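You operate a simulated robot arm through the tools that you are given. There is no shell and no other tool. Be economical: measure what you need, move in short steps, check, and stop when the job is done.

You are at the controls of a simulated robot arm. One attempt, no reset.

Task
Put the carton that says "rim band" from the top of the steel table on the slatted rack of the washer and the carton labelled "chain links" on the open shelf under the upper drawer. Take the blue tub and put it on the top of the long bench. Take the oil bottle labelled "DRY" from the grey stand's tray and put it on the gold sprocket. Put the green block from the top of the dark bench on the grey stand's tray. Open the pink locker door, fetch the tyre pack from the top of the white bench and set it on the floor of the pink locker and shut the door again. Lift the port flap open. The order is free. Set down upright: oil bottle.

The check looks at the end state, three seconds after you hand in, the way a careful person would. Anything else that was tipped, shoved, dropped, spilled or broken makes it a failure.

Robot
A 7-joint arm with a fingered hand on a trunk, on a base that drives. Base frame: it is fixed to the floor where the robot stands at the start and does not move with it; the origin is under the middle of the robot, x ahead of it, y to its left, z up; the surface under the hand at the start is at about z = 840. Lengths are in mm, angles in degrees, forces in N, time in s.
With the tool pointing down near the work surface it reaches from about 360 to 700 mm from the robot's upright axis, wherever it stands. Its first joint turns from -69.0 to 172.0 degrees. Places, roughly: blue tub [6750, 1250, 750]; carton [500, 0, 750]; floor of the pink locker [9400, -4100, 100]; gold sprocket (8x8x3 cm) [11100, -4000, 900]; green block (3x3x4 cm) [10500, -3700, 900]; grey stand's tray (23x35 cm) [10020, -2020, 960]; oil bottle [10250, -2000, 1000]; open shelf under the upper drawer [800, -900, 300]; pink locker door [9400, -3800, 900]; port flap [4400, -1700, 600]; slatted rack of the washer [1200, 3800, 900]; top of the long bench [2900, 3800, 900]; tyre pack [9000, -4000, 750]. Payload 3.2 kg.
Tool frame: the origin (TCP) lies between the finger pads and is the grasp point; the fingertips stand 26 mm ahead of it; z points along the fingers, y is the line along which they close. The gripper opens to 88 mm. The gripper's body begins 30 mm behind the TCP. The gripper is a hand of 5 fingers: y runs from the thumb to the fingers, the wrist lies at [-16, -108, -172] in the tool frame, and closing takes about 1.5 s.
Orientation is told as [roll, pitch, yaw] about the base's x, y, z axes, in that order, counted from this pose: with the fingers straight down and the wrist toward the robot, the tool's x, y and z point along [0, 1, 0], [1, 0, 0] and [0, 0, -1] of the base frame.

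Tools
- The arm moves only by the tool drive_tool. Its argument "targets" is a list of rows, each a list of 7 numbers: the shift along the base's x, y, z in units of 100 mm (1.0 is 100 mm), then the turn, a rotation vector about the base's x, y, z in units of 45 degrees (1.0 is 45 degrees), then the finger opening in mm, from 0 to 88. In form: [[x, y, z, wx, wy, wz, fingers], ...]. A call has 1 to 8 rows; each row is the pose to reach, as a shift and turn from the pose commanded when the call began. A call with a number of a shift or a turn outside -1 to 1 is refused whole. A row lasts 0.2 s, in which the tool goes at most 50 mm and 8.6 degrees; a call with a longer step from one row to the next is refused whole, and so is a gripper value outside its range. A pose out of reach is approached as far as the arm can. The call stops where the force on the tool passes 40 N (or 10 N more than at its start, if that is more) or the arm is blocked; 0.2 s more then pass. The fingers move at their own pace (about 72 mm/s each) and stop on an object; they squeeze with about 29 N. The grip force told is the motor's: it shows also when the fingers shut on nothing. Time passes only in rows, and 0.2 s behind the last, so rows that repeat a pose let the fingers close. It gives the time, the measured TCP pose, the force on the tool (base axes), the opening and the grip force at its end, in the units of the frame above (readings bear some noise), with the torque about the TCP (base axes, N m) and any sound that the robot's microphone picked up.
- Cameras (640 x 400 px; columns grow to the right, rows downward): "scene" is now at [135.2, -5.4, 1336.9]; the picture's right is [-0.04, -1.00, 0.00], its down [-0.63, 0.03, -0.78] and it looks along [0.78, -0.03, -0.63] (base axes); focal length 252 px, centre (320, 200). "wrist" rides on the gripper at [67, -97, -117] in the tool frame; the picture's right is [-0.71, 0.33, -0.62], its down [-0.65, -0.65, 0.39] and it looks along [-0.28, 0.68, 0.68] (tool axes); focal length 234 px, centre (320, 200). There is no depth. A picture from a camera that has moved, and an enlarged one, comes with that camera's place and axes in the base frame and with its lens.
- get_image(camera): a new picture of that camera. The clock stands still meanwhile.
- slide_trunk(by): slides the trunk up (or, below 0, down) by that many mm; the arm and the scene camera ride with it, the base frame stays. It gives what a move gives, with no picture.
- base_move(legs): drives the robot by 1 to 6 legs, each [ahead, left, turn to the left] in mm, mm and degrees, along the robot's own axes; the way and the turn of a leg run together, so that a leg with both is an arc; at most 1500 mm and 180 degrees a leg. The arm and the cameras ride along, it lands a little off, and it stops where it bumps. It gives what a move gives.
- hand_shape(shape): the hand has 5 fingers and takes this shape, open, in about a second: jaw (thumb against the fingers, like two jaws); tri (thumb and two fingers); tip (a fingertip pinch); poke (one finger out to press); point (the index stretched); flat (the hand flat); cup (the hand cupped); fist (a fist). The gripper value then closes the fingers along that shape, each until it touches; the sizes above hold for jaw. It gives what a move gives, with no picture.
- aim_head(pan, tilt): turns the head with the scene camera to pan (to the left, within 86 degrees either way) and tilt (down, from -29 to 69), counted from straight ahead of the robot. It gives what a move gives.
- close_up(camera, box): a new picture of the part [left, top, right, bottom] of that camera's present view, enlarged. The clock stands still meanwhile.
- hand_in(): hands the job in; it is judged then, once.

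Go step by step. Nothing tells you exact positions but the pictures and the camera data: compare them with the known pose of the tool, close in by small moves and look again before you grip or let go. The budget is 217 turns and 218 pictures, counting those below and the enlarged ones. Unless the task says otherwise, let go and move clear before handing in, and close with one line.

The tools are called as name(argument=value, ...) on one line, values as JSON. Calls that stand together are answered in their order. drive_tool: Moves the arm, as the interface text tells. Its arguments: {"type":"object","properties":{"targets":{"type":"array","items":{"type":"array","items":{"type":"number"}}}},"required":["targets"]} The other tools are called the same way: slide_trunk (by) slides the trunk up or down; hand_shape (shape) gives the hand a shape; base_move (legs) drives the base; aim_head (pan, tilt) turns the head that bears the scene camera; get_image (camera) takes a picture; close_up (camera, box) takes an enlarged picture of a part of a camera's view; hand_in () hands the job in.

At the start:

```text
time_s: 0.0
position: [541.9, 45.1, 1086.7]
ee_rot: [0.0, 0.0, 0.0]
ft_force: [-0.2, 0.1, -0.6]
wrist_torque: [-0.01, 0.01, 0.02]
grip_width: 87.6
grasp_force: 0.1
shape: jaw
trunk travel left (down, up): [-650.0, 190.0]
robot x, y, heading: [0.3, 1.5, 0.2]
head pan, tilt: [-2.5, 38.8]
```

scene: 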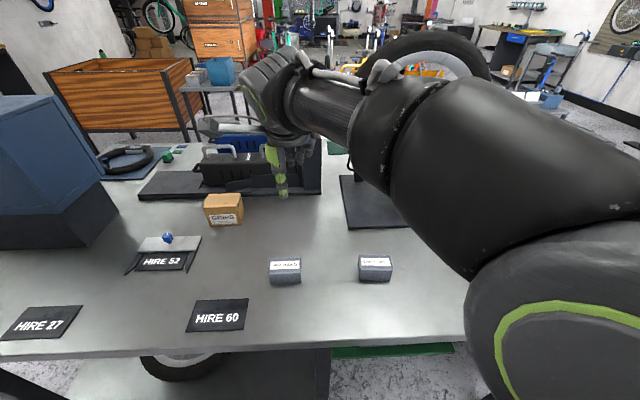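
wrist: 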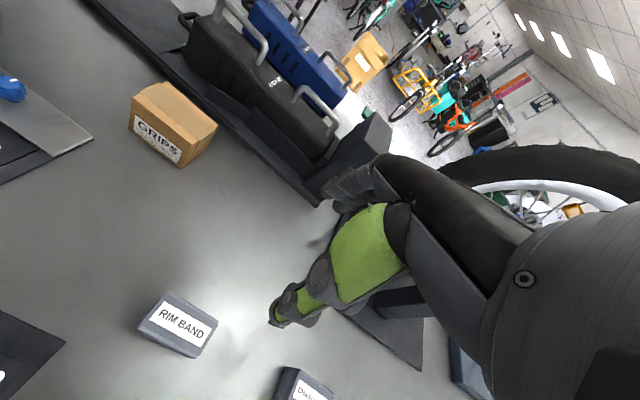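

I see two grey cartons close to the table's front edge; the wrist camera reads the left one as "RIM BAND". I'll enlarge the view to read the labels.

close_up(camera="scene", box=[180, 180, 420, 330])

close_up(camera="wrist", box=[100, 250, 340, 400])

```text
2.67 times, centred on (300, 255) of scene
camera zoom: at [135.2, -5.4, 1336.9], right [-0.04, -1.0, 0.0], down [-0.63, 0.03, -0.78], along [0.78, -0.03, -0.63], focal length 672 px, centre (373, 53)
```

zoom: 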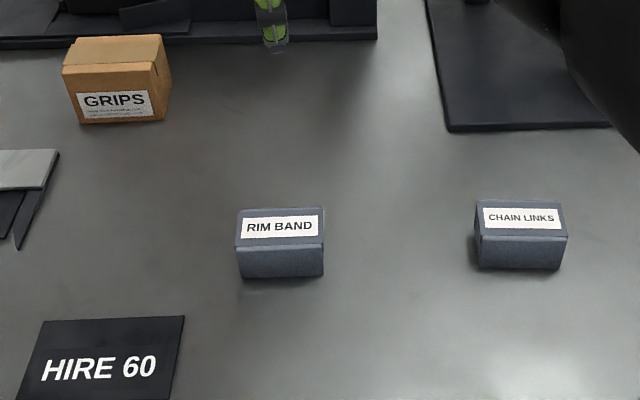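

```text
2.67 times, centred on (220, 325) of wrist
camera zoom: at [445.0, 111.3, 1203.4], right [0.33, -0.71, 0.62], down [-0.65, -0.65, -0.39], along [0.68, -0.28, -0.68], focal length 624 px, centre (587, -133)
```

zoom: 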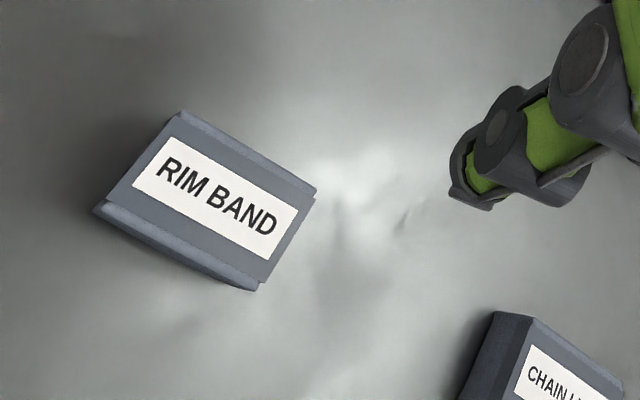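

The left carton is RIM BAND and the right one CHAIN LINKS. Before grasping I look to the right, where the drawer cabinet should be.

aim_head(pan=-60, tilt=40)

get_image(camera="scene")

aim_head(pan=-50, tilt=10)

get_image(camera="scene")

aim_head(pan=60, tilt=20)

get_image(camera="scene")

```text
time_s: 1.3
position: [542.2, 44.3, 1087.2]
ee_rot: [0.0, 0.0, 0.0]
ft_force: [-0.4, 0.5, -0.1]
wrist_torque: [0.01, -0.01, -0.03]
grip_width: 87.7
grasp_force: 0.1
shape: jaw
trunk travel left (down, up): [-650.0, 190.0]
robot x, y, heading: [2.0, 0.8, 0.0]
head pan, tilt: [-60.0, 40.0]
```

```text
213 pictures are left
camera scene: at [92.0, -75.2, 1335.0], right [-0.87, -0.5, 0.0], down [-0.32, 0.56, -0.77], along [0.38, -0.66, -0.64], focal length 252 px, centre (320, 200)
```

scene: 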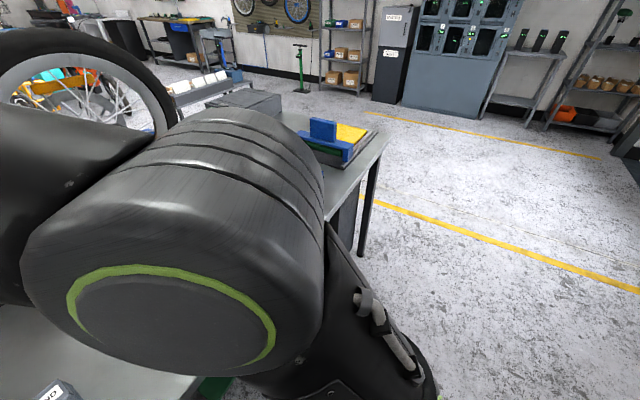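

```text
time_s: 2.2
position: [541.0, 45.1, 1087.5]
ee_rot: [0.0, 0.0, 0.0]
ft_force: [0.4, 0.0, -0.4]
wrist_torque: [0.02, 0.0, 0.02]
grip_width: 87.7
grasp_force: 0.0
shape: jaw
trunk travel left (down, up): [-650.0, 190.0]
robot x, y, heading: [0.8, -2.2, 0.1]
head pan, tilt: [-50.0, 10.0]
```

```text
212 pictures are left
camera scene: at [109.2, -72.9, 1382.6], right [-0.77, -0.64, 0.0], down [-0.11, 0.13, -0.98], along [0.63, -0.75, -0.17], focal length 252 px, centre (320, 200)
```

scene: 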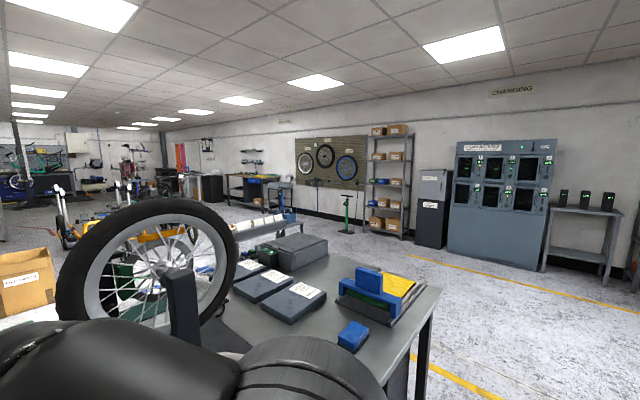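

```text
time_s: 4.1
position: [541.3, 44.6, 1086.0]
ee_rot: [-0.1, 0.1, -0.1]
ft_force: [-0.7, 0.1, -0.2]
wrist_torque: [0.01, -0.01, -0.03]
grip_width: 88.1
grasp_force: 0.1
shape: jaw
trunk travel left (down, up): [-650.0, 190.0]
robot x, y, heading: [-0.1, -1.0, 0.2]
head pan, tilt: [60.0, 20.0]
```

```text
211 pictures are left
camera scene: at [96.1, 79.0, 1366.4], right [0.87, -0.5, 0.0], down [-0.17, -0.3, -0.94], along [0.47, 0.81, -0.34], focal length 252 px, centre (320, 200)
```

scene: 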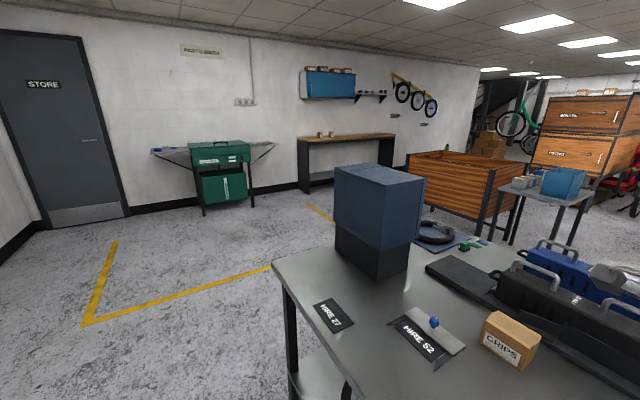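

The green washer and long brown bench stand to the left; the drawer and shelf must be under the right end of the steel table. I back off and drive right to look there before choosing the grip.

base_move(legs=[[-600, 0, 0], [0, -900, 0]])

aim_head(pan=0, tilt=35)

get_image(camera="scene")

```text
time_s: 11.9
position: [-70.3, -876.5, 1086.3]
ee_rot: [0.0, 0.1, -1.0]
ft_force: [0.1, -0.4, -0.2]
wrist_torque: [0.03, 0.03, 0.0]
grip_width: 87.8
grasp_force: 0.1
shape: jaw
trunk travel left (down, up): [-650.0, 190.0]
robot x, y, heading: [-612.9, -908.9, -0.7]
head pan, tilt: [60.0, 20.0]
```

```text
time_s: 13.2
position: [-70.5, -875.9, 1085.8]
ee_rot: [0.0, 0.0, -1.1]
ft_force: [0.4, 0.6, 0.0]
wrist_torque: [0.02, -0.01, 0.03]
grip_width: 88.0
grasp_force: 0.2
shape: jaw
trunk travel left (down, up): [-650.0, 190.0]
robot x, y, heading: [-612.1, -911.4, -0.6]
head pan, tilt: [0.0, 35.0]
```

```text
210 pictures are left
camera scene: at [-475.4, -915.9, 1342.6], right [-0.02, -1.0, 0.0], down [-0.57, 0.01, -0.82], along [0.82, -0.01, -0.57], focal length 252 px, centre (320, 200)
```

scene: 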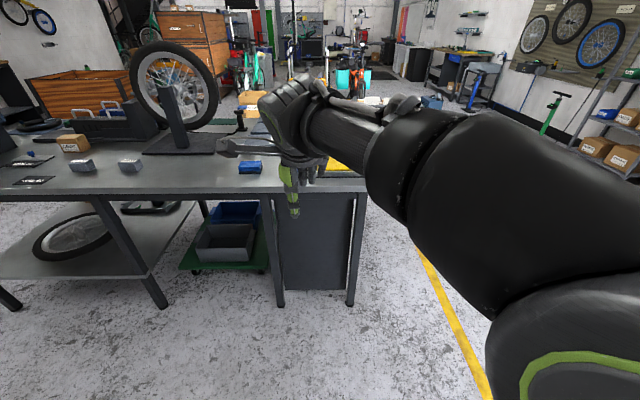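

The pedestal's near face is blank, so the drawer and open shelf face another side. I drive round the right end of the table.

base_move(legs=[[0, -900, 0], [1400, 0, 90]])

get_image(camera="scene")

```text
time_s: 22.6
position: [381.7, -775.6, 1086.0]
ee_rot: [0.1, 0.0, 65.9]
ft_force: [0.4, 0.8, 0.2]
wrist_torque: [-0.05, -0.02, -0.01]
grip_width: 88.2
grasp_force: 0.0
shape: jaw
trunk travel left (down, up): [-650.0, 190.0]
robot x, y, heading: [203.2, -1290.8, 65.7]
head pan, tilt: [0.0, 35.0]
stopped in leg 2: the robot was blocked; the commanded pose is now the measured one
```

```text
209 pictures are left
camera scene: at [256.2, -1163.5, 1342.3], right [0.91, -0.41, 0.0], down [-0.24, -0.52, -0.82], along [0.34, 0.75, -0.57], focal length 252 px, centre (320, 200)
```

scene: 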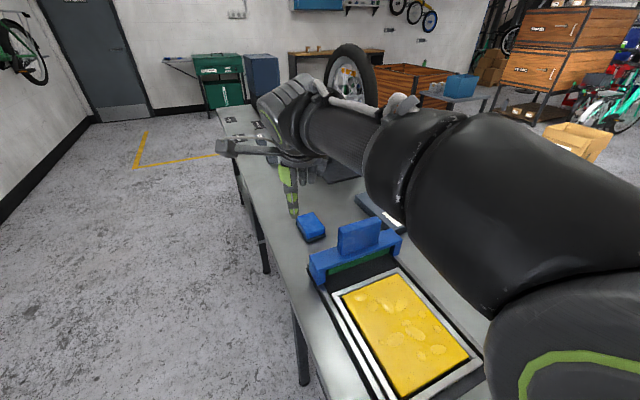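

The arc brushed against the table corner. I back off and go around in straight legs.

base_move(legs=[[-400, 0, 0], [0, 0, 24], [0, -750, 0]])

get_image(camera="scene")

```text
time_s: 30.0
position: [738.8, -1123.5, 1086.8]
ee_rot: [0.0, -0.1, 90.0]
ft_force: [0.1, 0.4, -0.5]
wrist_torque: [-0.01, 0.03, 0.01]
grip_width: 88.0
grasp_force: 0.0
shape: jaw
trunk travel left (down, up): [-650.0, 190.0]
robot x, y, heading: [781.1, -1664.2, 90.0]
head pan, tilt: [0.0, 35.0]
```

```text
208 pictures are left
camera scene: at [782.9, -1528.1, 1342.6], right [1.0, 0.0, 0.0], down [0.0, -0.57, -0.82], along [0.0, 0.82, -0.57], focal length 252 px, centre (320, 200)
```

scene: 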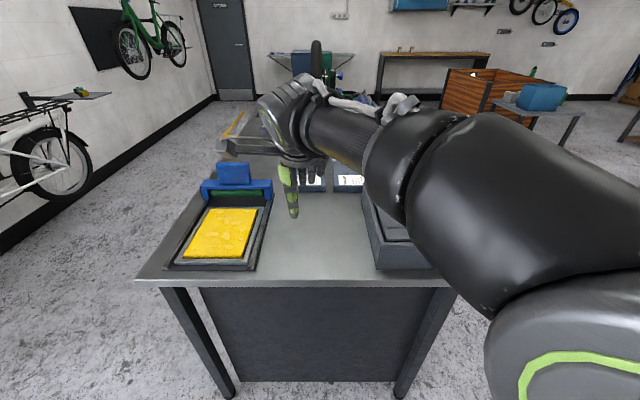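

This end is blank too, so the open side faces +x. I look that way before driving round.

aim_head(pan=-60, tilt=25)

get_image(camera="scene")

base_move(legs=[[0, -1100, 0]])

aim_head(pan=20, tilt=25)

get_image(camera="scene")

```text
time_s: 31.3
position: [738.2, -1122.2, 1085.7]
ee_rot: [0.0, -0.1, 90.0]
ft_force: [-0.5, -0.5, -0.7]
wrist_torque: [0.01, -0.01, 0.0]
grip_width: 87.8
grasp_force: 0.2
shape: jaw
trunk travel left (down, up): [-650.0, 190.0]
robot x, y, heading: [784.2, -1662.1, 89.8]
head pan, tilt: [-60.0, 25.0]
```

```text
207 pictures are left
camera scene: at [862.3, -1570.1, 1358.3], right [0.5, -0.87, 0.0], down [-0.37, -0.21, -0.91], along [0.79, 0.45, -0.42], focal length 252 px, centre (320, 200)
```

scene: 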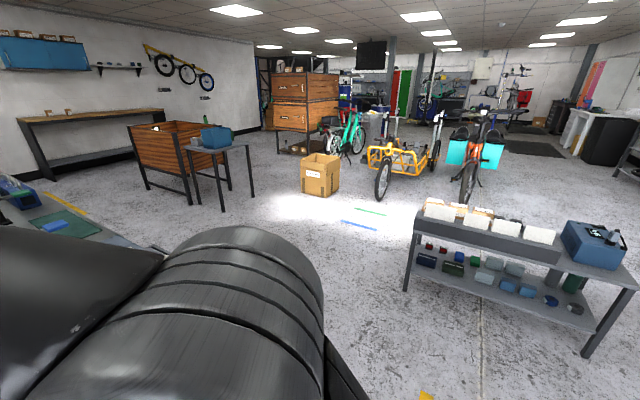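

```text
time_s: 36.9
position: [1857.0, -1137.8, 1087.6]
ee_rot: [0.0, -0.1, 88.6]
ft_force: [0.0, -0.6, -0.8]
wrist_torque: [0.02, -0.03, 0.0]
grip_width: 88.2
grasp_force: 0.0
shape: jaw
trunk travel left (down, up): [-650.0, 190.0]
robot x, y, heading: [1887.4, -1680.6, 88.4]
head pan, tilt: [-60.0, 25.0]
```

```text
time_s: 38.4
position: [1855.6, -1138.5, 1086.8]
ee_rot: [0.0, -0.1, 88.5]
ft_force: [-0.6, -0.2, -0.3]
wrist_torque: [0.02, 0.0, -0.01]
grip_width: 87.6
grasp_force: 0.1
shape: jaw
trunk travel left (down, up): [-650.0, 190.0]
robot x, y, heading: [1887.6, -1684.0, 88.4]
head pan, tilt: [20.0, 25.0]
```

```text
206 pictures are left
camera scene: at [1858.4, -1544.9, 1358.3], right [0.95, 0.31, 0.0], down [0.13, -0.4, -0.91], along [-0.29, 0.86, -0.42], focal length 252 px, centre (320, 200)
```

scene: 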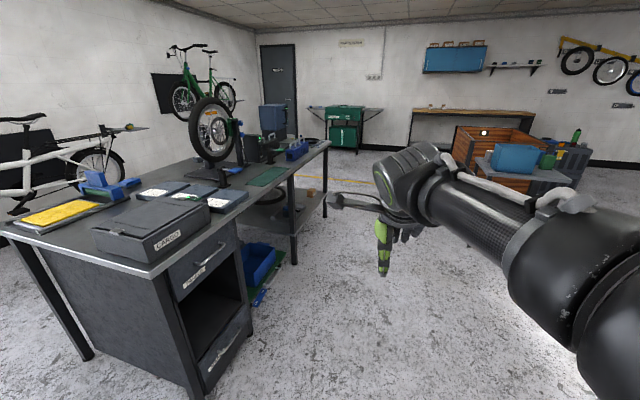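

The open niche faces +x, between an upper and a lower drawer. I take a close look at it.

close_up(camera="scene", box=[130, 200, 330, 400])

base_move(legs=[[700, 0, 0], [0, 0, 90]])

aim_head(pan=0, tilt=35)

get_image(camera="scene")

```text
2.00 times, centred on (230, 300) of scene
camera zoom: at [1858.4, -1544.9, 1358.3], right [0.95, 0.31, 0.0], down [0.13, -0.4, -0.91], along [-0.29, 0.86, -0.42], focal length 504 px, centre (500, 0)
```

zoom: 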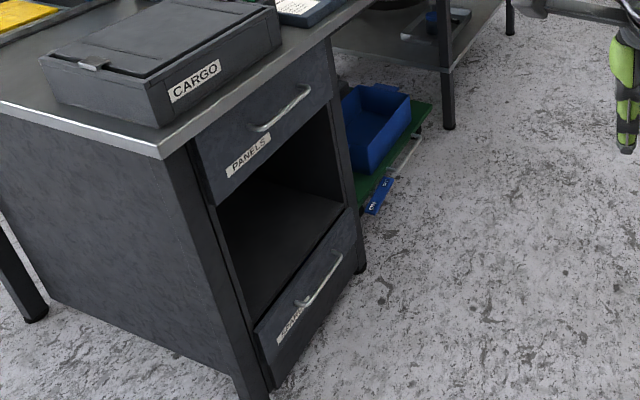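

```text
time_s: 46.2
position: [1367.7, -1055.3, 1085.9]
ee_rot: [0.0, -0.1, -177.6]
ft_force: [0.1, -0.7, -0.7]
wrist_torque: [-0.01, -0.01, 0.0]
grip_width: 87.7
grasp_force: 0.0
shape: jaw
trunk travel left (down, up): [-650.0, 190.0]
robot x, y, heading: [1910.6, -988.2, -177.8]
head pan, tilt: [20.0, 25.0]
```

```text
time_s: 47.1
position: [1367.4, -1054.8, 1087.9]
ee_rot: [0.1, -0.1, -177.6]
ft_force: [0.5, 0.4, 0.5]
wrist_torque: [0.0, 0.02, -0.01]
grip_width: 87.7
grasp_force: 0.1
shape: jaw
trunk travel left (down, up): [-650.0, 190.0]
robot x, y, heading: [1907.3, -986.8, -177.6]
head pan, tilt: [0.0, 35.0]
```

```text
204 pictures are left
camera scene: at [1768.8, -995.0, 1342.6], right [-0.04, 1.0, 0.0], down [0.57, 0.02, -0.82], along [-0.82, -0.03, -0.57], focal length 252 px, centre (320, 200)
```

scene: 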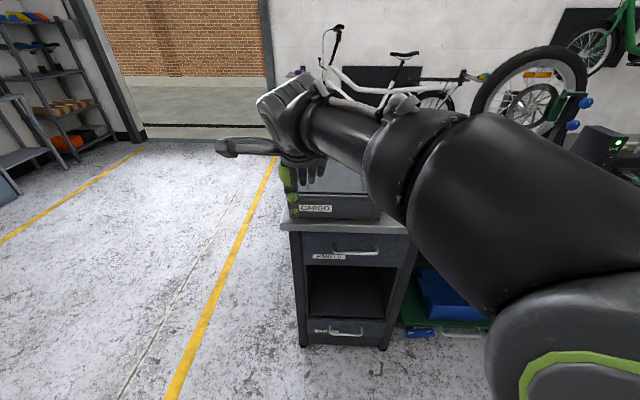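

The niche opening runs about y −1071…−740, z 284…613, with its face near x≈1150. I'll pick the carton with fingers straight down and place it just inside the same way, so now I drive back to fetch CHAIN LINKS.

base_move(legs=[[0, 700, -2.3], [1500, 0, 0], [1010, 0, 0], [0, -1500, 0], [0, 0, 179]])

aim_head(pan=10, tilt=40)

get_image(camera="scene")

```text
time_s: 65.8
position: [-1068.8, -1138.1, 1075.0]
ee_rot: [-1.4, 0.9, -176.1]
ft_force: [0.4, -0.2, 0.3]
wrist_torque: [0.01, 0.0, 0.0]
grip_width: 88.0
grasp_force: 0.1
shape: jaw
trunk travel left (down, up): [-650.0, 190.0]
robot x, y, heading: [-534.8, -1046.6, -176.8]
head pan, tilt: [0.0, 35.0]
stopped in leg 4: the robot was blocked; the commanded pose is now the measured one
```

```text
time_s: 66.6
position: [-1068.9, -1137.4, 1077.4]
ee_rot: [-1.3, 0.7, -176.2]
ft_force: [-0.4, -0.5, 0.6]
wrist_torque: [0.0, 0.01, 0.02]
grip_width: 87.8
grasp_force: 0.0
shape: jaw
trunk travel left (down, up): [-650.0, 190.0]
robot x, y, heading: [-535.6, -1051.8, -177.2]
head pan, tilt: [10.0, 40.0]
```

```text
203 pictures are left
camera scene: at [-667.2, -1082.7, 1334.9], right [-0.23, 0.97, 0.01], down [0.63, 0.15, -0.77], along [-0.75, -0.17, -0.64], focal length 252 px, centre (320, 200)
```

scene: 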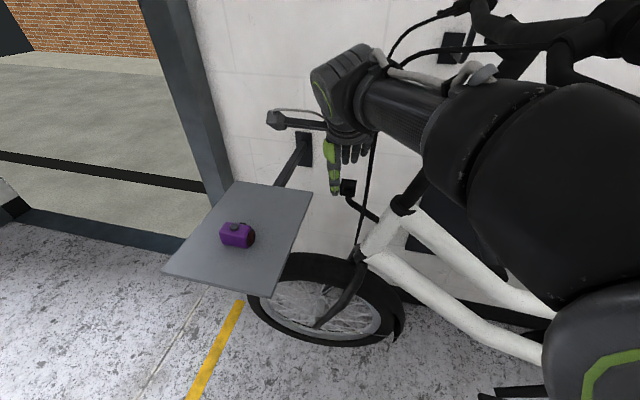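

The arm brushed against the white bike by the wall. I back away from it gently, then turn.

base_move(legs=[[-60, 60, 0], [-150, 200, 0], [0, 0, 177]])

aim_head(pan=80, tilt=30)

get_image(camera="scene")

```text
time_s: 76.2
position: [231.9, -1277.8, 1079.2]
ee_rot: [-0.9, 0.7, -2.5]
ft_force: [-0.3, -0.2, 0.1]
wrist_torque: [0.02, 0.02, -0.02]
grip_width: 88.1
grasp_force: 0.1
shape: jaw
trunk travel left (down, up): [-650.0, 190.0]
robot x, y, heading: [-311.5, -1299.4, -3.1]
head pan, tilt: [10.0, 40.0]
```

```text
time_s: 77.6
position: [233.1, -1276.8, 1077.9]
ee_rot: [-0.9, 0.8, -2.5]
ft_force: [0.5, 0.0, 0.7]
wrist_torque: [0.0, -0.01, 0.01]
grip_width: 87.9
grasp_force: 0.0
shape: jaw
trunk travel left (down, up): [-650.0, 190.0]
robot x, y, heading: [-310.6, -1295.5, -3.4]
head pan, tilt: [80.0, 30.0]
```

```text
202 pictures are left
camera scene: at [-238.9, -1214.1, 1350.4], right [0.97, -0.23, 0.0], down [-0.11, -0.49, -0.87], along [0.2, 0.84, -0.5], focal length 252 px, centre (320, 200)
```

scene: 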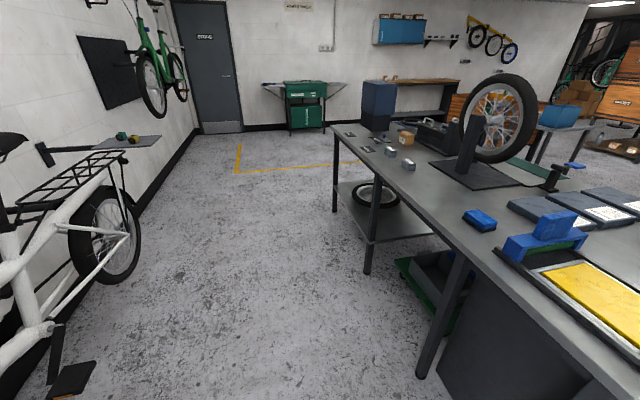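

The aisle is clear now. I drive in front of the CHAIN LINKS carton.

base_move(legs=[[40, 0, 3.4], [0, 1110, 0], [280, 0, 0]])

aim_head(pan=0, tilt=45)

get_image(camera="scene")

get_image(camera="wrist")

```text
time_s: 85.3
position: [546.5, -137.8, 1078.5]
ee_rot: [-0.8, 0.7, 1.1]
ft_force: [0.3, -0.5, -0.5]
wrist_torque: [0.0, 0.04, 0.02]
grip_width: 87.8
grasp_force: 0.1
shape: jaw
trunk travel left (down, up): [-650.0, 190.0]
robot x, y, heading: [8.2, -194.1, 0.3]
head pan, tilt: [80.0, 30.0]
```

```text
time_s: 86.8
position: [546.0, -137.6, 1078.3]
ee_rot: [-0.9, 0.7, 0.9]
ft_force: [0.4, 0.6, 0.3]
wrist_torque: [0.0, 0.02, 0.01]
grip_width: 87.8
grasp_force: 0.0
shape: jaw
trunk travel left (down, up): [-650.0, 190.0]
robot x, y, heading: [6.2, -188.1, 0.1]
head pan, tilt: [0.0, 45.0]
```

```text
201 pictures are left
camera scene: at [137.9, -191.4, 1327.8], right [0.01, -1.0, 0.0], down [-0.71, 0.0, -0.71], along [0.71, 0.0, -0.71], focal length 252 px, centre (320, 200)
```

scene: 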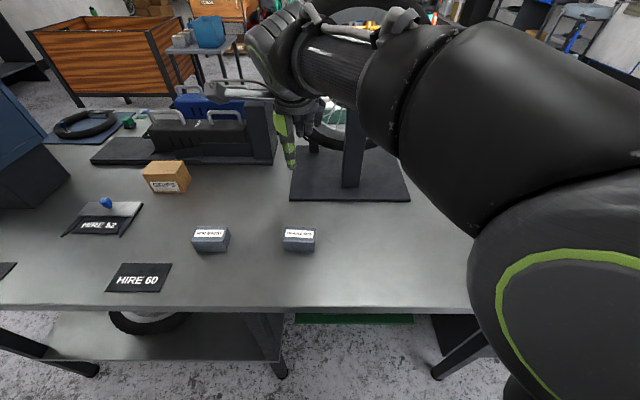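

```text
200 pictures are left
camera wrist: at [449.5, -70.4, 1195.4], right [0.35, -0.69, 0.63], down [-0.65, -0.67, -0.37], along [0.68, -0.28, -0.68], focal length 234 px, centre (320, 200)
```

wrist: 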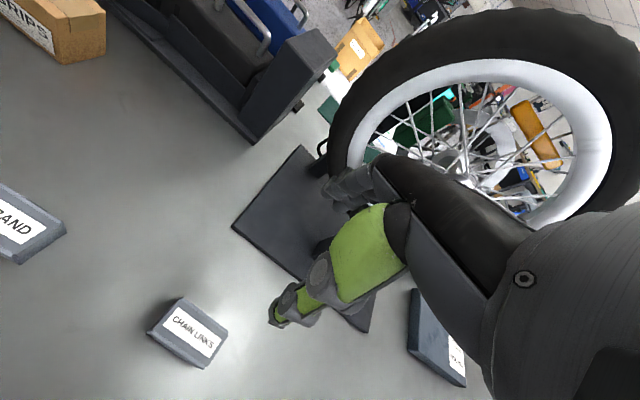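

CHAIN LINKS sits at about (475, −144), top at z≈885. I move the open hand over it and part-way down.

drive_tool(targets=[[-0.36, -0.03, -0.3, 0.01, -0.01, -0.01, 88], [-0.71, -0.06, -0.6, 0.02, -0.016, -0.02, 88], [-0.71, -0.06, -1.0, 0.02, -0.016, -0.02, 88]])

get_image(camera="wrist")

get_image(camera="scene")

```text
time_s: 87.6
position: [470.9, -140.0, 980.2]
ee_rot: [0.0, 0.0, 0.1]
ft_force: [0.2, -0.2, 0.0]
wrist_torque: [0.02, 0.0, -0.03]
grip_width: 87.9
grasp_force: 0.1
shape: jaw
trunk travel left (down, up): [-650.0, 190.0]
robot x, y, heading: [5.3, -191.1, 0.3]
head pan, tilt: [0.0, 45.0]
```

```text
199 pictures are left
camera wrist: at [374.2, -73.1, 1095.7], right [0.33, -0.71, 0.62], down [-0.65, -0.65, -0.39], along [0.68, -0.28, -0.68], focal length 234 px, centre (320, 200)
```

wrist: 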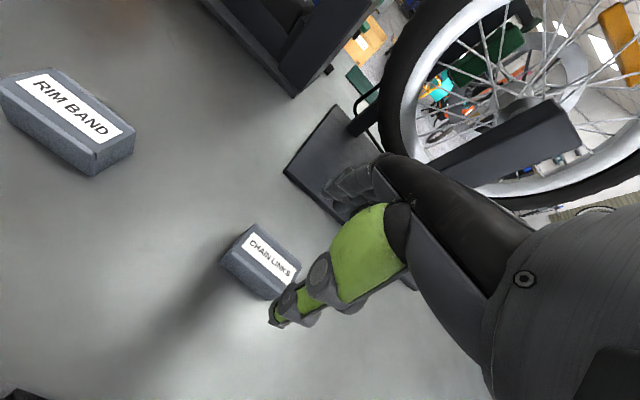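

```text
198 pictures are left
camera scene: at [138.3, -189.0, 1327.7], right [0.01, -1.0, 0.0], down [-0.71, -0.01, -0.71], along [0.71, 0.0, -0.71], focal length 252 px, centre (320, 200)
```

scene: 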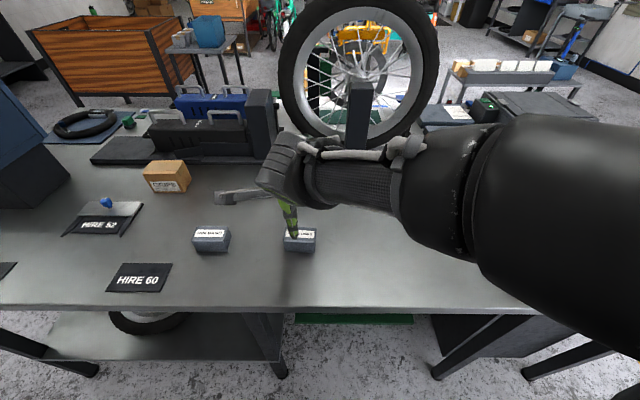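

The wrist view puts the carton's centre near (477, −140), under the hand. I descend around it.

drive_tool(targets=[[0.06, 0, -0.35, 0, 0, 0, 88], [0.06, 0, -0.7, 0, 0, 0, 88], [0.06, 0, -0.9, 0, 0, 0, 88]])

get_image(camera="wrist")

close_up(camera="scene", box=[200, 150, 400, 275])

```text
time_s: 88.4
position: [478.2, -143.2, 888.1]
ee_rot: [0.1, 0.0, 0.0]
ft_force: [0.2, -0.4, -0.8]
wrist_torque: [0.01, -0.03, -0.02]
grip_width: 87.9
grasp_force: 0.1
shape: jaw
trunk travel left (down, up): [-650.0, 190.0]
robot x, y, heading: [6.2, -189.2, 0.3]
head pan, tilt: [0.0, 45.0]
```

```text
197 pictures are left
camera wrist: at [381.1, -76.3, 1005.4], right [0.33, -0.71, 0.62], down [-0.65, -0.65, -0.39], along [0.68, -0.28, -0.68], focal length 234 px, centre (320, 200)
```

wrist: 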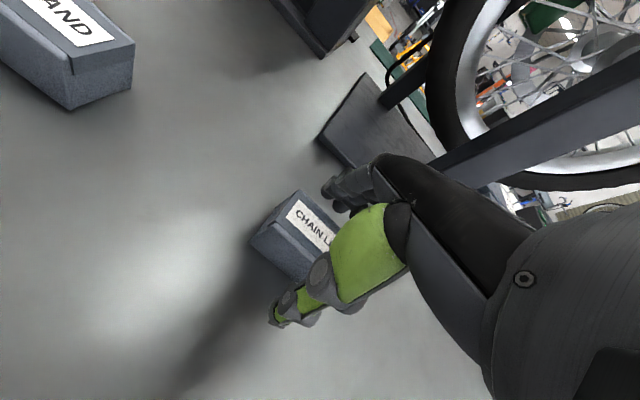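

```text
3.20 times, centred on (300, 212) of scene
camera zoom: at [138.2, -190.9, 1327.7], right [0.01, -1.0, 0.0], down [-0.71, 0.0, -0.71], along [0.71, 0.0, -0.71], focal length 806 px, centre (384, 160)
```

zoom: 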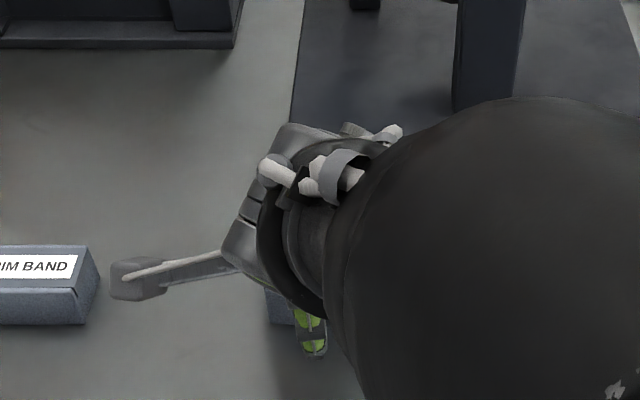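

The carton stands between thumb and fingers. I lower a little more and close.

drive_tool(targets=[[0, 0, -0.15, 0, 0, 0, 88], [0, 0, -0.15, 0, 0, 0, 20], [0, 0, -0.15, 0, 0, 0, 20], [0, 0, -0.15, 0, 0, 0, 20], [0, 0, -0.15, 0, 0, 0, 20], [0, 0, -0.15, 0, 0, 0, 20], [0, 0, -0.15, 0, 0, 0, 20], [0, 0, -0.15, 0, 0, 0, 20]])

get_image(camera="wrist")

```text
time_s: 90.2
position: [478.7, -143.4, 874.5]
ee_rot: [0.0, -0.1, 0.1]
ft_force: [0.5, 1.2, 4.0]
wrist_torque: [-0.03, 0.11, 0.01]
grip_width: 40.3
grasp_force: 29.0
shape: jaw
trunk travel left (down, up): [-650.0, 190.0]
robot x, y, heading: [8.9, -194.3, 0.5]
head pan, tilt: [0.0, 45.0]
```

```text
195 pictures are left
camera wrist: at [381.4, -77.4, 990.9], right [0.33, -0.71, 0.62], down [-0.65, -0.65, -0.39], along [0.68, -0.28, -0.68], focal length 234 px, centre (320, 200)
```

wrist: 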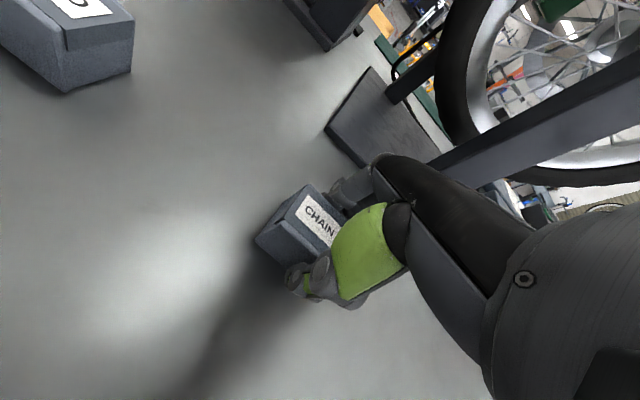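

CHAIN LINKS is held (40 mm, 29 N). I lift it and carry it round to the niche side.

drive_tool(targets=[[0, 0, 0.35, 0, 0, 0, 20], [0, 0, 0.7, 0, 0, 0, 20], [0, 0, 1.0, 0, 0, 0, 20]])

drive_tool(targets=[[0, 0, 0.35, 0, 0, 0, 20], [0, 0, 0.7, 0, 0, 0, 20], [0, 0, 1.0, 0, 0, 0, 20]])

base_move(legs=[[-270, 0, 0], [0, -1470, 0], [1500, 0, 0], [670, 0, 0], [0, 690, 0], [0, 0, 180]])

aim_head(pan=10, tilt=45)

get_image(camera="scene")

```text
time_s: 91.0
position: [480.5, -143.8, 974.0]
ee_rot: [0.0, 0.0, 0.0]
ft_force: [-0.1, -0.4, -1.0]
wrist_torque: [0.01, 0.03, -0.01]
grip_width: 40.1
grasp_force: 29.0
shape: jaw
trunk travel left (down, up): [-650.0, 190.0]
robot x, y, heading: [5.4, -193.5, 0.3]
head pan, tilt: [0.0, 45.0]
```

```text
time_s: 91.8
position: [482.2, -146.4, 1071.9]
ee_rot: [0.0, -0.1, 0.1]
ft_force: [-0.5, -0.2, -1.3]
wrist_torque: [-0.03, 0.01, -0.01]
grip_width: 40.3
grasp_force: 29.4
shape: jaw
trunk travel left (down, up): [-650.0, 190.0]
robot x, y, heading: [10.4, -192.0, 0.3]
head pan, tilt: [0.0, 45.0]
```

```text
time_s: 121.4
position: [1459.3, -963.6, 1071.5]
ee_rot: [0.0, -0.1, 175.1]
ft_force: [-0.1, 0.7, -0.6]
wrist_torque: [0.01, -0.01, 0.02]
grip_width: 39.8
grasp_force: 28.9
shape: jaw
trunk travel left (down, up): [-650.0, 190.0]
robot x, y, heading: [1937.2, -958.0, 175.3]
head pan, tilt: [0.0, 45.0]
```

```text
time_s: 122.1
position: [1460.0, -964.9, 1071.1]
ee_rot: [0.1, 0.0, 175.1]
ft_force: [-0.4, 0.6, -0.7]
wrist_torque: [0.03, 0.02, -0.01]
grip_width: 39.5
grasp_force: 29.0
shape: jaw
trunk travel left (down, up): [-650.0, 190.0]
robot x, y, heading: [1937.6, -959.4, 175.3]
head pan, tilt: [10.0, 45.0]
```

```text
194 pictures are left
camera scene: at [1806.4, -965.5, 1327.7], right [-0.09, 1.0, 0.0], down [0.7, 0.07, -0.71], along [-0.7, -0.07, -0.71], focal length 252 px, centre (320, 200)
```

scene: 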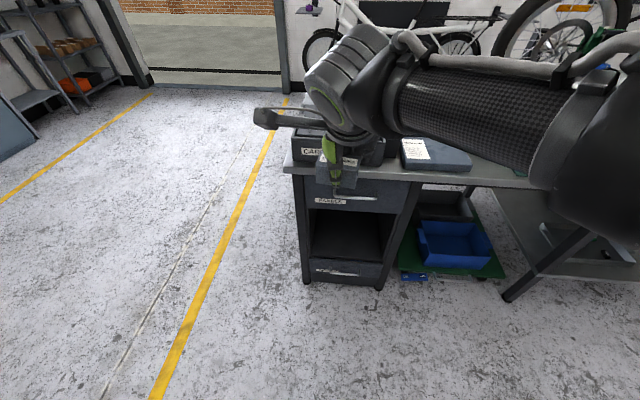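

The niche centre is about y −905, its face at x≈1165. I square up, line the carton up with it, and lower the trunk while clear of the table.

base_move(legs=[[0, 0, 4.7], [0, -98, 0]])

slide_trunk(by=-645)

get_image(camera="scene")

get_image(camera="wrist")

```text
time_s: 123.7
position: [1461.9, -903.9, 1071.0]
ee_rot: [0.1, 0.0, 179.8]
ft_force: [-0.3, 0.3, -0.9]
wrist_torque: [-0.02, -0.03, -0.03]
grip_width: 39.8
grasp_force: 28.9
shape: jaw
trunk travel left (down, up): [-650.0, 190.0]
robot x, y, heading: [1940.0, -864.5, -180.3]
head pan, tilt: [10.0, 45.0]
```

```text
refused: -645 is not a number from -400 to 400
```

```text
193 pictures are left
camera scene: at [1807.1, -876.5, 1327.8], right [-0.17, 0.98, 0.0], down [0.7, 0.12, -0.71], along [-0.7, -0.12, -0.71], focal length 252 px, centre (320, 200)
```

scene: 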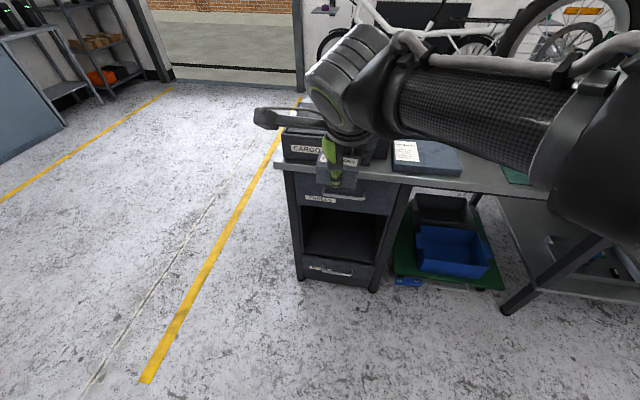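

```text
192 pictures are left
camera wrist: at [1560.2, -970.6, 1188.0], right [-0.33, 0.71, 0.62], down [0.66, 0.65, -0.39], along [-0.68, 0.28, -0.68], focal length 234 px, centre (320, 200)
```

wrist: 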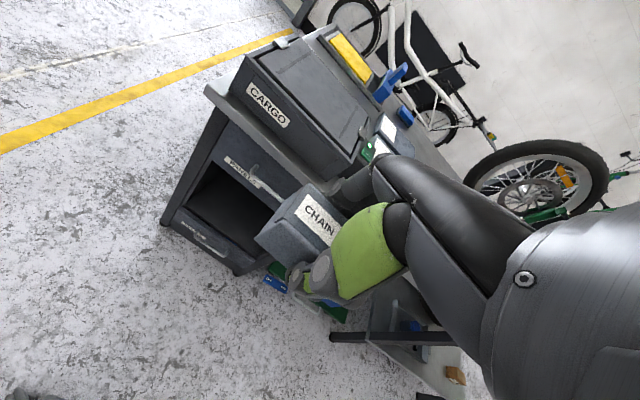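

The slide takes at most 400 mm per call, so I lower in two steps.

slide_trunk(by=-400)

slide_trunk(by=-240)

aim_head(pan=10, tilt=25)

get_image(camera="scene")

get_image(camera="wrist")

```text
time_s: 127.5
position: [1462.2, -903.8, 671.2]
ee_rot: [0.0, -0.1, 179.7]
ft_force: [0.0, 0.1, -0.6]
wrist_torque: [-0.03, 0.0, 0.01]
grip_width: 39.6
grasp_force: 28.4
shape: jaw
trunk travel left (down, up): [-250.0, 590.0]
robot x, y, heading: [1936.3, -859.2, -180.2]
head pan, tilt: [10.0, 45.0]
```

```text
time_s: 130.0
position: [1463.0, -903.7, 430.7]
ee_rot: [0.1, 0.1, 179.8]
ft_force: [0.2, 0.8, 0.1]
wrist_torque: [-0.02, 0.03, 0.0]
grip_width: 39.8
grasp_force: 28.6
shape: jaw
trunk travel left (down, up): [-10.0, 830.0]
robot x, y, heading: [1939.6, -861.4, -179.9]
head pan, tilt: [10.0, 45.0]
```

```text
time_s: 130.9
position: [1463.3, -903.8, 431.6]
ee_rot: [0.0, -0.1, 179.8]
ft_force: [-0.5, -0.7, -1.4]
wrist_torque: [-0.01, -0.02, -0.01]
grip_width: 39.5
grasp_force: 29.2
shape: jaw
trunk travel left (down, up): [-10.0, 830.0]
robot x, y, heading: [1937.3, -864.3, -180.2]
head pan, tilt: [10.0, 25.0]
```

```text
191 pictures are left
camera scene: at [1796.5, -878.9, 718.2], right [-0.17, 0.98, 0.0], down [0.42, 0.07, -0.91], along [-0.89, -0.16, -0.42], focal length 252 px, centre (320, 200)
```

scene: 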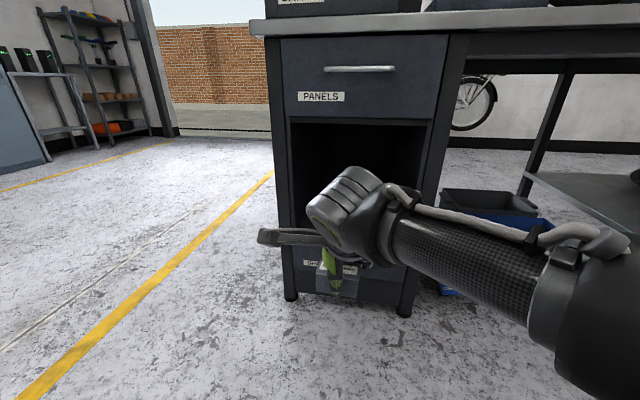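

```text
190 pictures are left
camera wrist: at [1560.2, -971.1, 547.9], right [-0.33, 0.71, 0.62], down [0.66, 0.65, -0.39], along [-0.68, 0.28, -0.68], focal length 234 px, centre (320, 200)
```

wrist: 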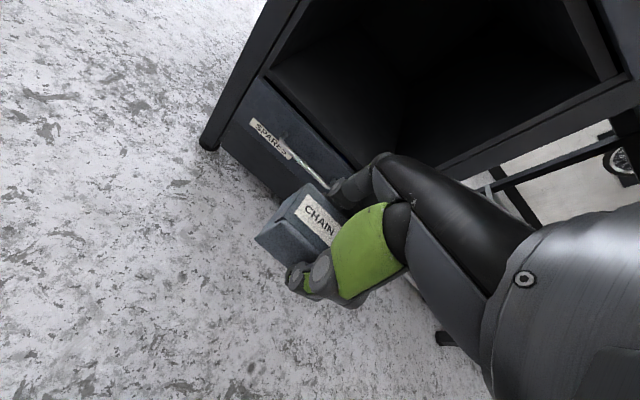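

The niche floor is near z≈295, its top near 630. I lower the arm slightly, then creep the base forward.

drive_tool(targets=[[0, 0, -0.35, 0, 0, 0, 20], [0, 0, -0.62, 0, 0, 0, 20]])

base_move(legs=[[270, 0, 0]])

get_image(camera="scene")

get_image(camera="wrist")

```text
time_s: 131.5
position: [1464.7, -903.3, 368.1]
ee_rot: [0.1, -0.1, 179.8]
ft_force: [1.0, 0.2, -1.2]
wrist_torque: [0.01, -0.01, 0.01]
grip_width: 39.7
grasp_force: 28.9
shape: jaw
trunk travel left (down, up): [-10.0, 830.0]
robot x, y, heading: [1933.9, -865.5, -180.1]
head pan, tilt: [10.0, 25.0]
```

```text
time_s: 133.4
position: [1194.2, -901.8, 367.5]
ee_rot: [0.0, 0.0, 179.6]
ft_force: [0.2, 0.7, -1.2]
wrist_torque: [0.02, -0.01, -0.01]
grip_width: 39.8
grasp_force: 29.3
shape: jaw
trunk travel left (down, up): [-10.0, 830.0]
robot x, y, heading: [1666.9, -861.0, 179.9]
head pan, tilt: [10.0, 25.0]
```

```text
189 pictures are left
camera scene: at [1526.0, -878.1, 718.3], right [-0.17, 0.99, 0.0], down [0.42, 0.07, -0.91], along [-0.89, -0.15, -0.42], focal length 252 px, centre (320, 200)
```

scene: 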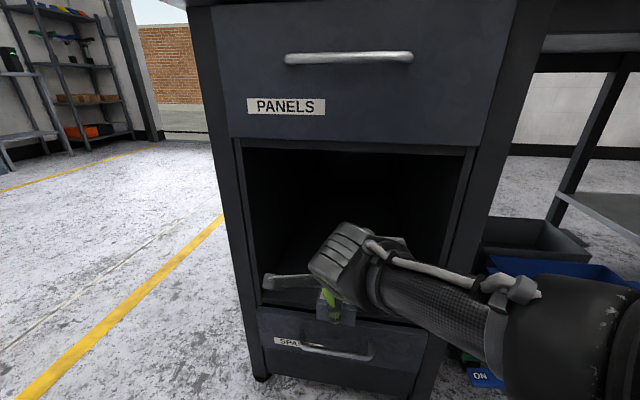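

```text
188 pictures are left
camera wrist: at [1291.8, -968.4, 485.2], right [-0.33, 0.71, 0.62], down [0.66, 0.64, -0.39], along [-0.68, 0.28, -0.68], focal length 234 px, centre (320, 200)
```

wrist: 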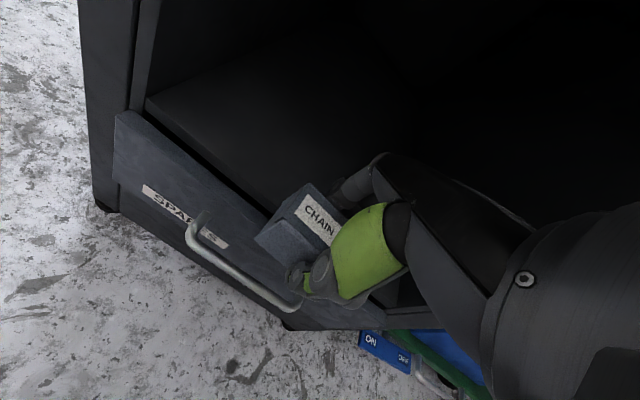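

Clearances look good all round. I move in a further 115 mm.

base_move(legs=[[115, 0, 0]])

get_image(camera="wrist")

get_image(camera="scene")

```text
time_s: 134.6
position: [1082.5, -898.8, 368.4]
ee_rot: [0.1, 0.0, 179.4]
ft_force: [0.5, -0.3, -1.2]
wrist_torque: [-0.01, 0.02, -0.02]
grip_width: 39.7
grasp_force: 29.0
shape: jaw
trunk travel left (down, up): [-10.0, 830.0]
robot x, y, heading: [1553.9, -858.8, 179.9]
head pan, tilt: [10.0, 25.0]
```

```text
187 pictures are left
camera wrist: at [1180.1, -967.5, 485.2], right [-0.33, 0.71, 0.62], down [0.66, 0.64, -0.39], along [-0.68, 0.28, -0.68], focal length 234 px, centre (320, 200)
```

wrist: 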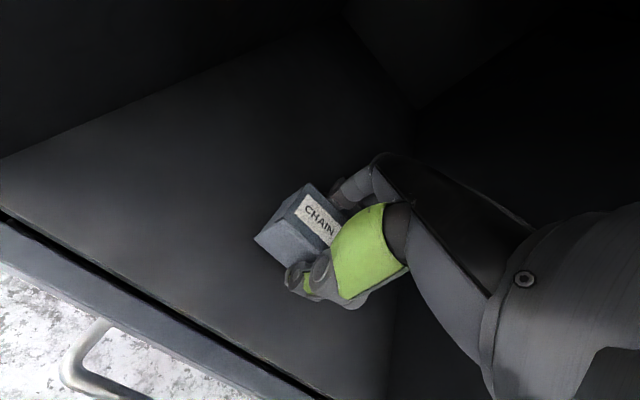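

```text
186 pictures are left
camera scene: at [1414.5, -877.5, 718.3], right [-0.17, 0.99, 0.0], down [0.42, 0.07, -0.91], along [-0.89, -0.15, -0.42], focal length 252 px, centre (320, 200)
```

scene: 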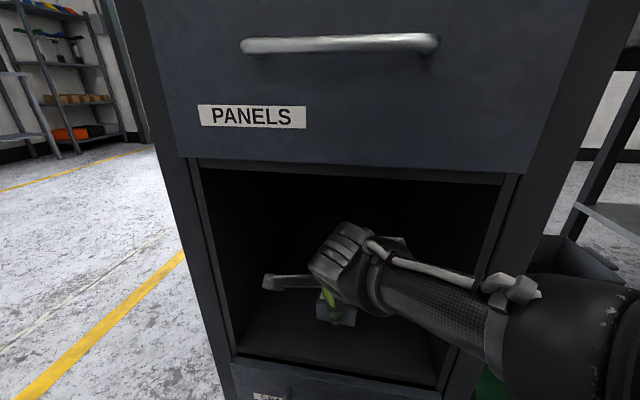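

The carton is well inside over the niche floor. I lower it gently until contact.

drive_tool(targets=[[0, 0, -0.2, 0, 0, 0, 20], [0, 0, -0.3, 0, 0, 0, 20], [0, 0, -0.34, 0, 0, 0, 20], [0, 0, -0.37, 0, 0, 0, 20]])

```text
time_s: 135.6
position: [1081.5, -899.5, 333.6]
ee_rot: [0.2, -0.5, 179.5]
ft_force: [-0.9, 1.0, 12.4]
wrist_torque: [0.03, -0.28, -0.06]
grip_width: 40.1
grasp_force: 29.0
shape: jaw
trunk travel left (down, up): [-10.0, 830.0]
robot x, y, heading: [1554.8, -858.9, 179.6]
head pan, tilt: [10.0, 25.0]
```

Contact. I open the fingers and raise clear of the carton's top.

drive_tool(targets=[[0, 0, 0.0, 0, 0, 0, 60], [0, 0, 0.02, 0, 0, 0, 88], [0, 0, 0.02, 0, 0, 0, 88], [0, 0, 0.02, 0, 0, 0, 88], [0, 0, 0.25, 0, 0, 0, 88], [0, 0, 0.5, 0, 0, 0, 88]])

get_image(camera="wrist")

```text
time_s: 137.0
position: [1083.7, -900.0, 379.4]
ee_rot: [-0.1, 0.1, 179.5]
ft_force: [0.1, 0.4, 0.2]
wrist_torque: [-0.03, 0.01, 0.0]
grip_width: 87.5
grasp_force: 0.0
shape: jaw
trunk travel left (down, up): [-10.0, 830.0]
robot x, y, heading: [1553.8, -860.7, 179.9]
head pan, tilt: [10.0, 25.0]
```

```text
185 pictures are left
camera wrist: at [1180.7, -967.5, 496.2], right [-0.33, 0.71, 0.62], down [0.66, 0.64, -0.39], along [-0.68, 0.28, -0.68], focal length 234 px, centre (320, 200)
```

wrist: 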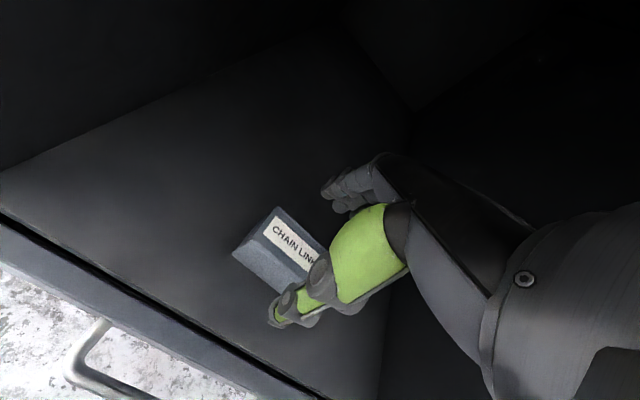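

CHAIN LINKS sits flat on the shelf. I back out, raise the trunk and drive round to the front for RIM BAND.

base_move(legs=[[-400, 0, 0]])

slide_trunk(by=400)

slide_trunk(by=280)

base_move(legs=[[0, 800, 0], [0, 0, -179.9], [-1500, 0, 0], [-720, 0, 0]])

```text
time_s: 139.5
position: [1490.4, -904.9, 379.9]
ee_rot: [0.0, 0.0, 180.1]
ft_force: [-0.2, 0.4, 0.8]
wrist_torque: [0.01, 0.02, 0.02]
grip_width: 87.7
grasp_force: 0.1
shape: jaw
trunk travel left (down, up): [-10.0, 830.0]
robot x, y, heading: [1963.6, -861.3, -180.0]
head pan, tilt: [10.0, 25.0]
```

```text
time_s: 143.3
position: [1488.4, -903.9, 777.6]
ee_rot: [-0.1, -0.1, 180.0]
ft_force: [0.3, -1.0, -0.2]
wrist_torque: [0.0, 0.05, 0.02]
grip_width: 87.9
grasp_force: 0.1
shape: jaw
trunk travel left (down, up): [-410.0, 430.0]
robot x, y, heading: [1960.3, -861.0, -179.8]
head pan, tilt: [10.0, 25.0]
```

```text
time_s: 146.2
position: [1489.1, -904.1, 1060.0]
ee_rot: [0.0, 0.0, 180.0]
ft_force: [0.2, -0.1, 0.2]
wrist_torque: [-0.02, 0.0, 0.0]
grip_width: 87.7
grasp_force: 0.0
shape: jaw
trunk travel left (down, up): [-690.0, 150.0]
robot x, y, heading: [1960.8, -861.9, -179.8]
head pan, tilt: [10.0, 25.0]
```

```text
time_s: 168.2
position: [209.4, -1627.4, 1058.4]
ee_rot: [0.1, 0.1, 0.3]
ft_force: [0.6, -0.4, 0.3]
wrist_torque: [0.02, 0.0, 0.02]
grip_width: 87.9
grasp_force: 0.0
shape: jaw
trunk travel left (down, up): [-690.0, 150.0]
robot x, y, heading: [-261.3, -1670.1, 0.1]
head pan, tilt: [10.0, 25.0]
```

base_move(legs=[[0, 1500, 0], [0, 185, 0], [270, 0, 0]])

aim_head(pan=0, tilt=45)

get_image(camera="scene")

get_image(camera="wrist")

```text
time_s: 178.2
position: [505.9, 1.3, 1058.7]
ee_rot: [-0.1, 0.0, -2.0]
ft_force: [0.8, 0.5, 0.2]
wrist_torque: [0.03, 0.02, -0.01]
grip_width: 87.9
grasp_force: 0.1
shape: jaw
trunk travel left (down, up): [-690.0, 150.0]
robot x, y, heading: [27.0, -24.1, -1.9]
head pan, tilt: [10.0, 25.0]
```

```text
time_s: 179.0
position: [503.7, 0.1, 1059.2]
ee_rot: [0.0, -0.1, -1.9]
ft_force: [-0.6, 0.1, -1.5]
wrist_torque: [0.03, -0.02, 0.0]
grip_width: 87.8
grasp_force: 0.2
shape: jaw
trunk travel left (down, up): [-690.0, 150.0]
robot x, y, heading: [32.6, -24.8, -2.1]
head pan, tilt: [0.0, 45.0]
```

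```text
184 pictures are left
camera scene: at [161.5, -31.2, 1367.8], right [-0.03, -1.0, 0.0], down [-0.71, 0.02, -0.71], along [0.71, -0.02, -0.71], focal length 252 px, centre (320, 200)
```

scene: 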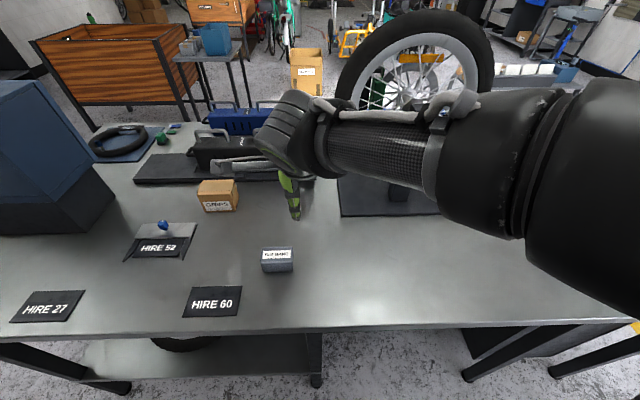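

```text
183 pictures are left
camera wrist: at [410.2, 70.7, 1176.1], right [0.31, -0.72, 0.62], down [-0.68, -0.63, -0.39], along [0.67, -0.3, -0.68], focal length 234 px, centre (320, 200)
```

wrist: 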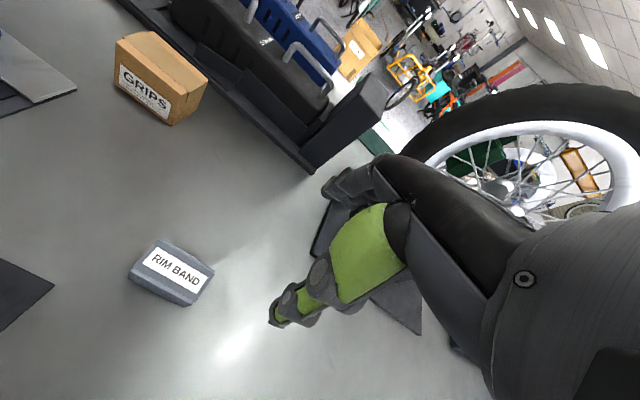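

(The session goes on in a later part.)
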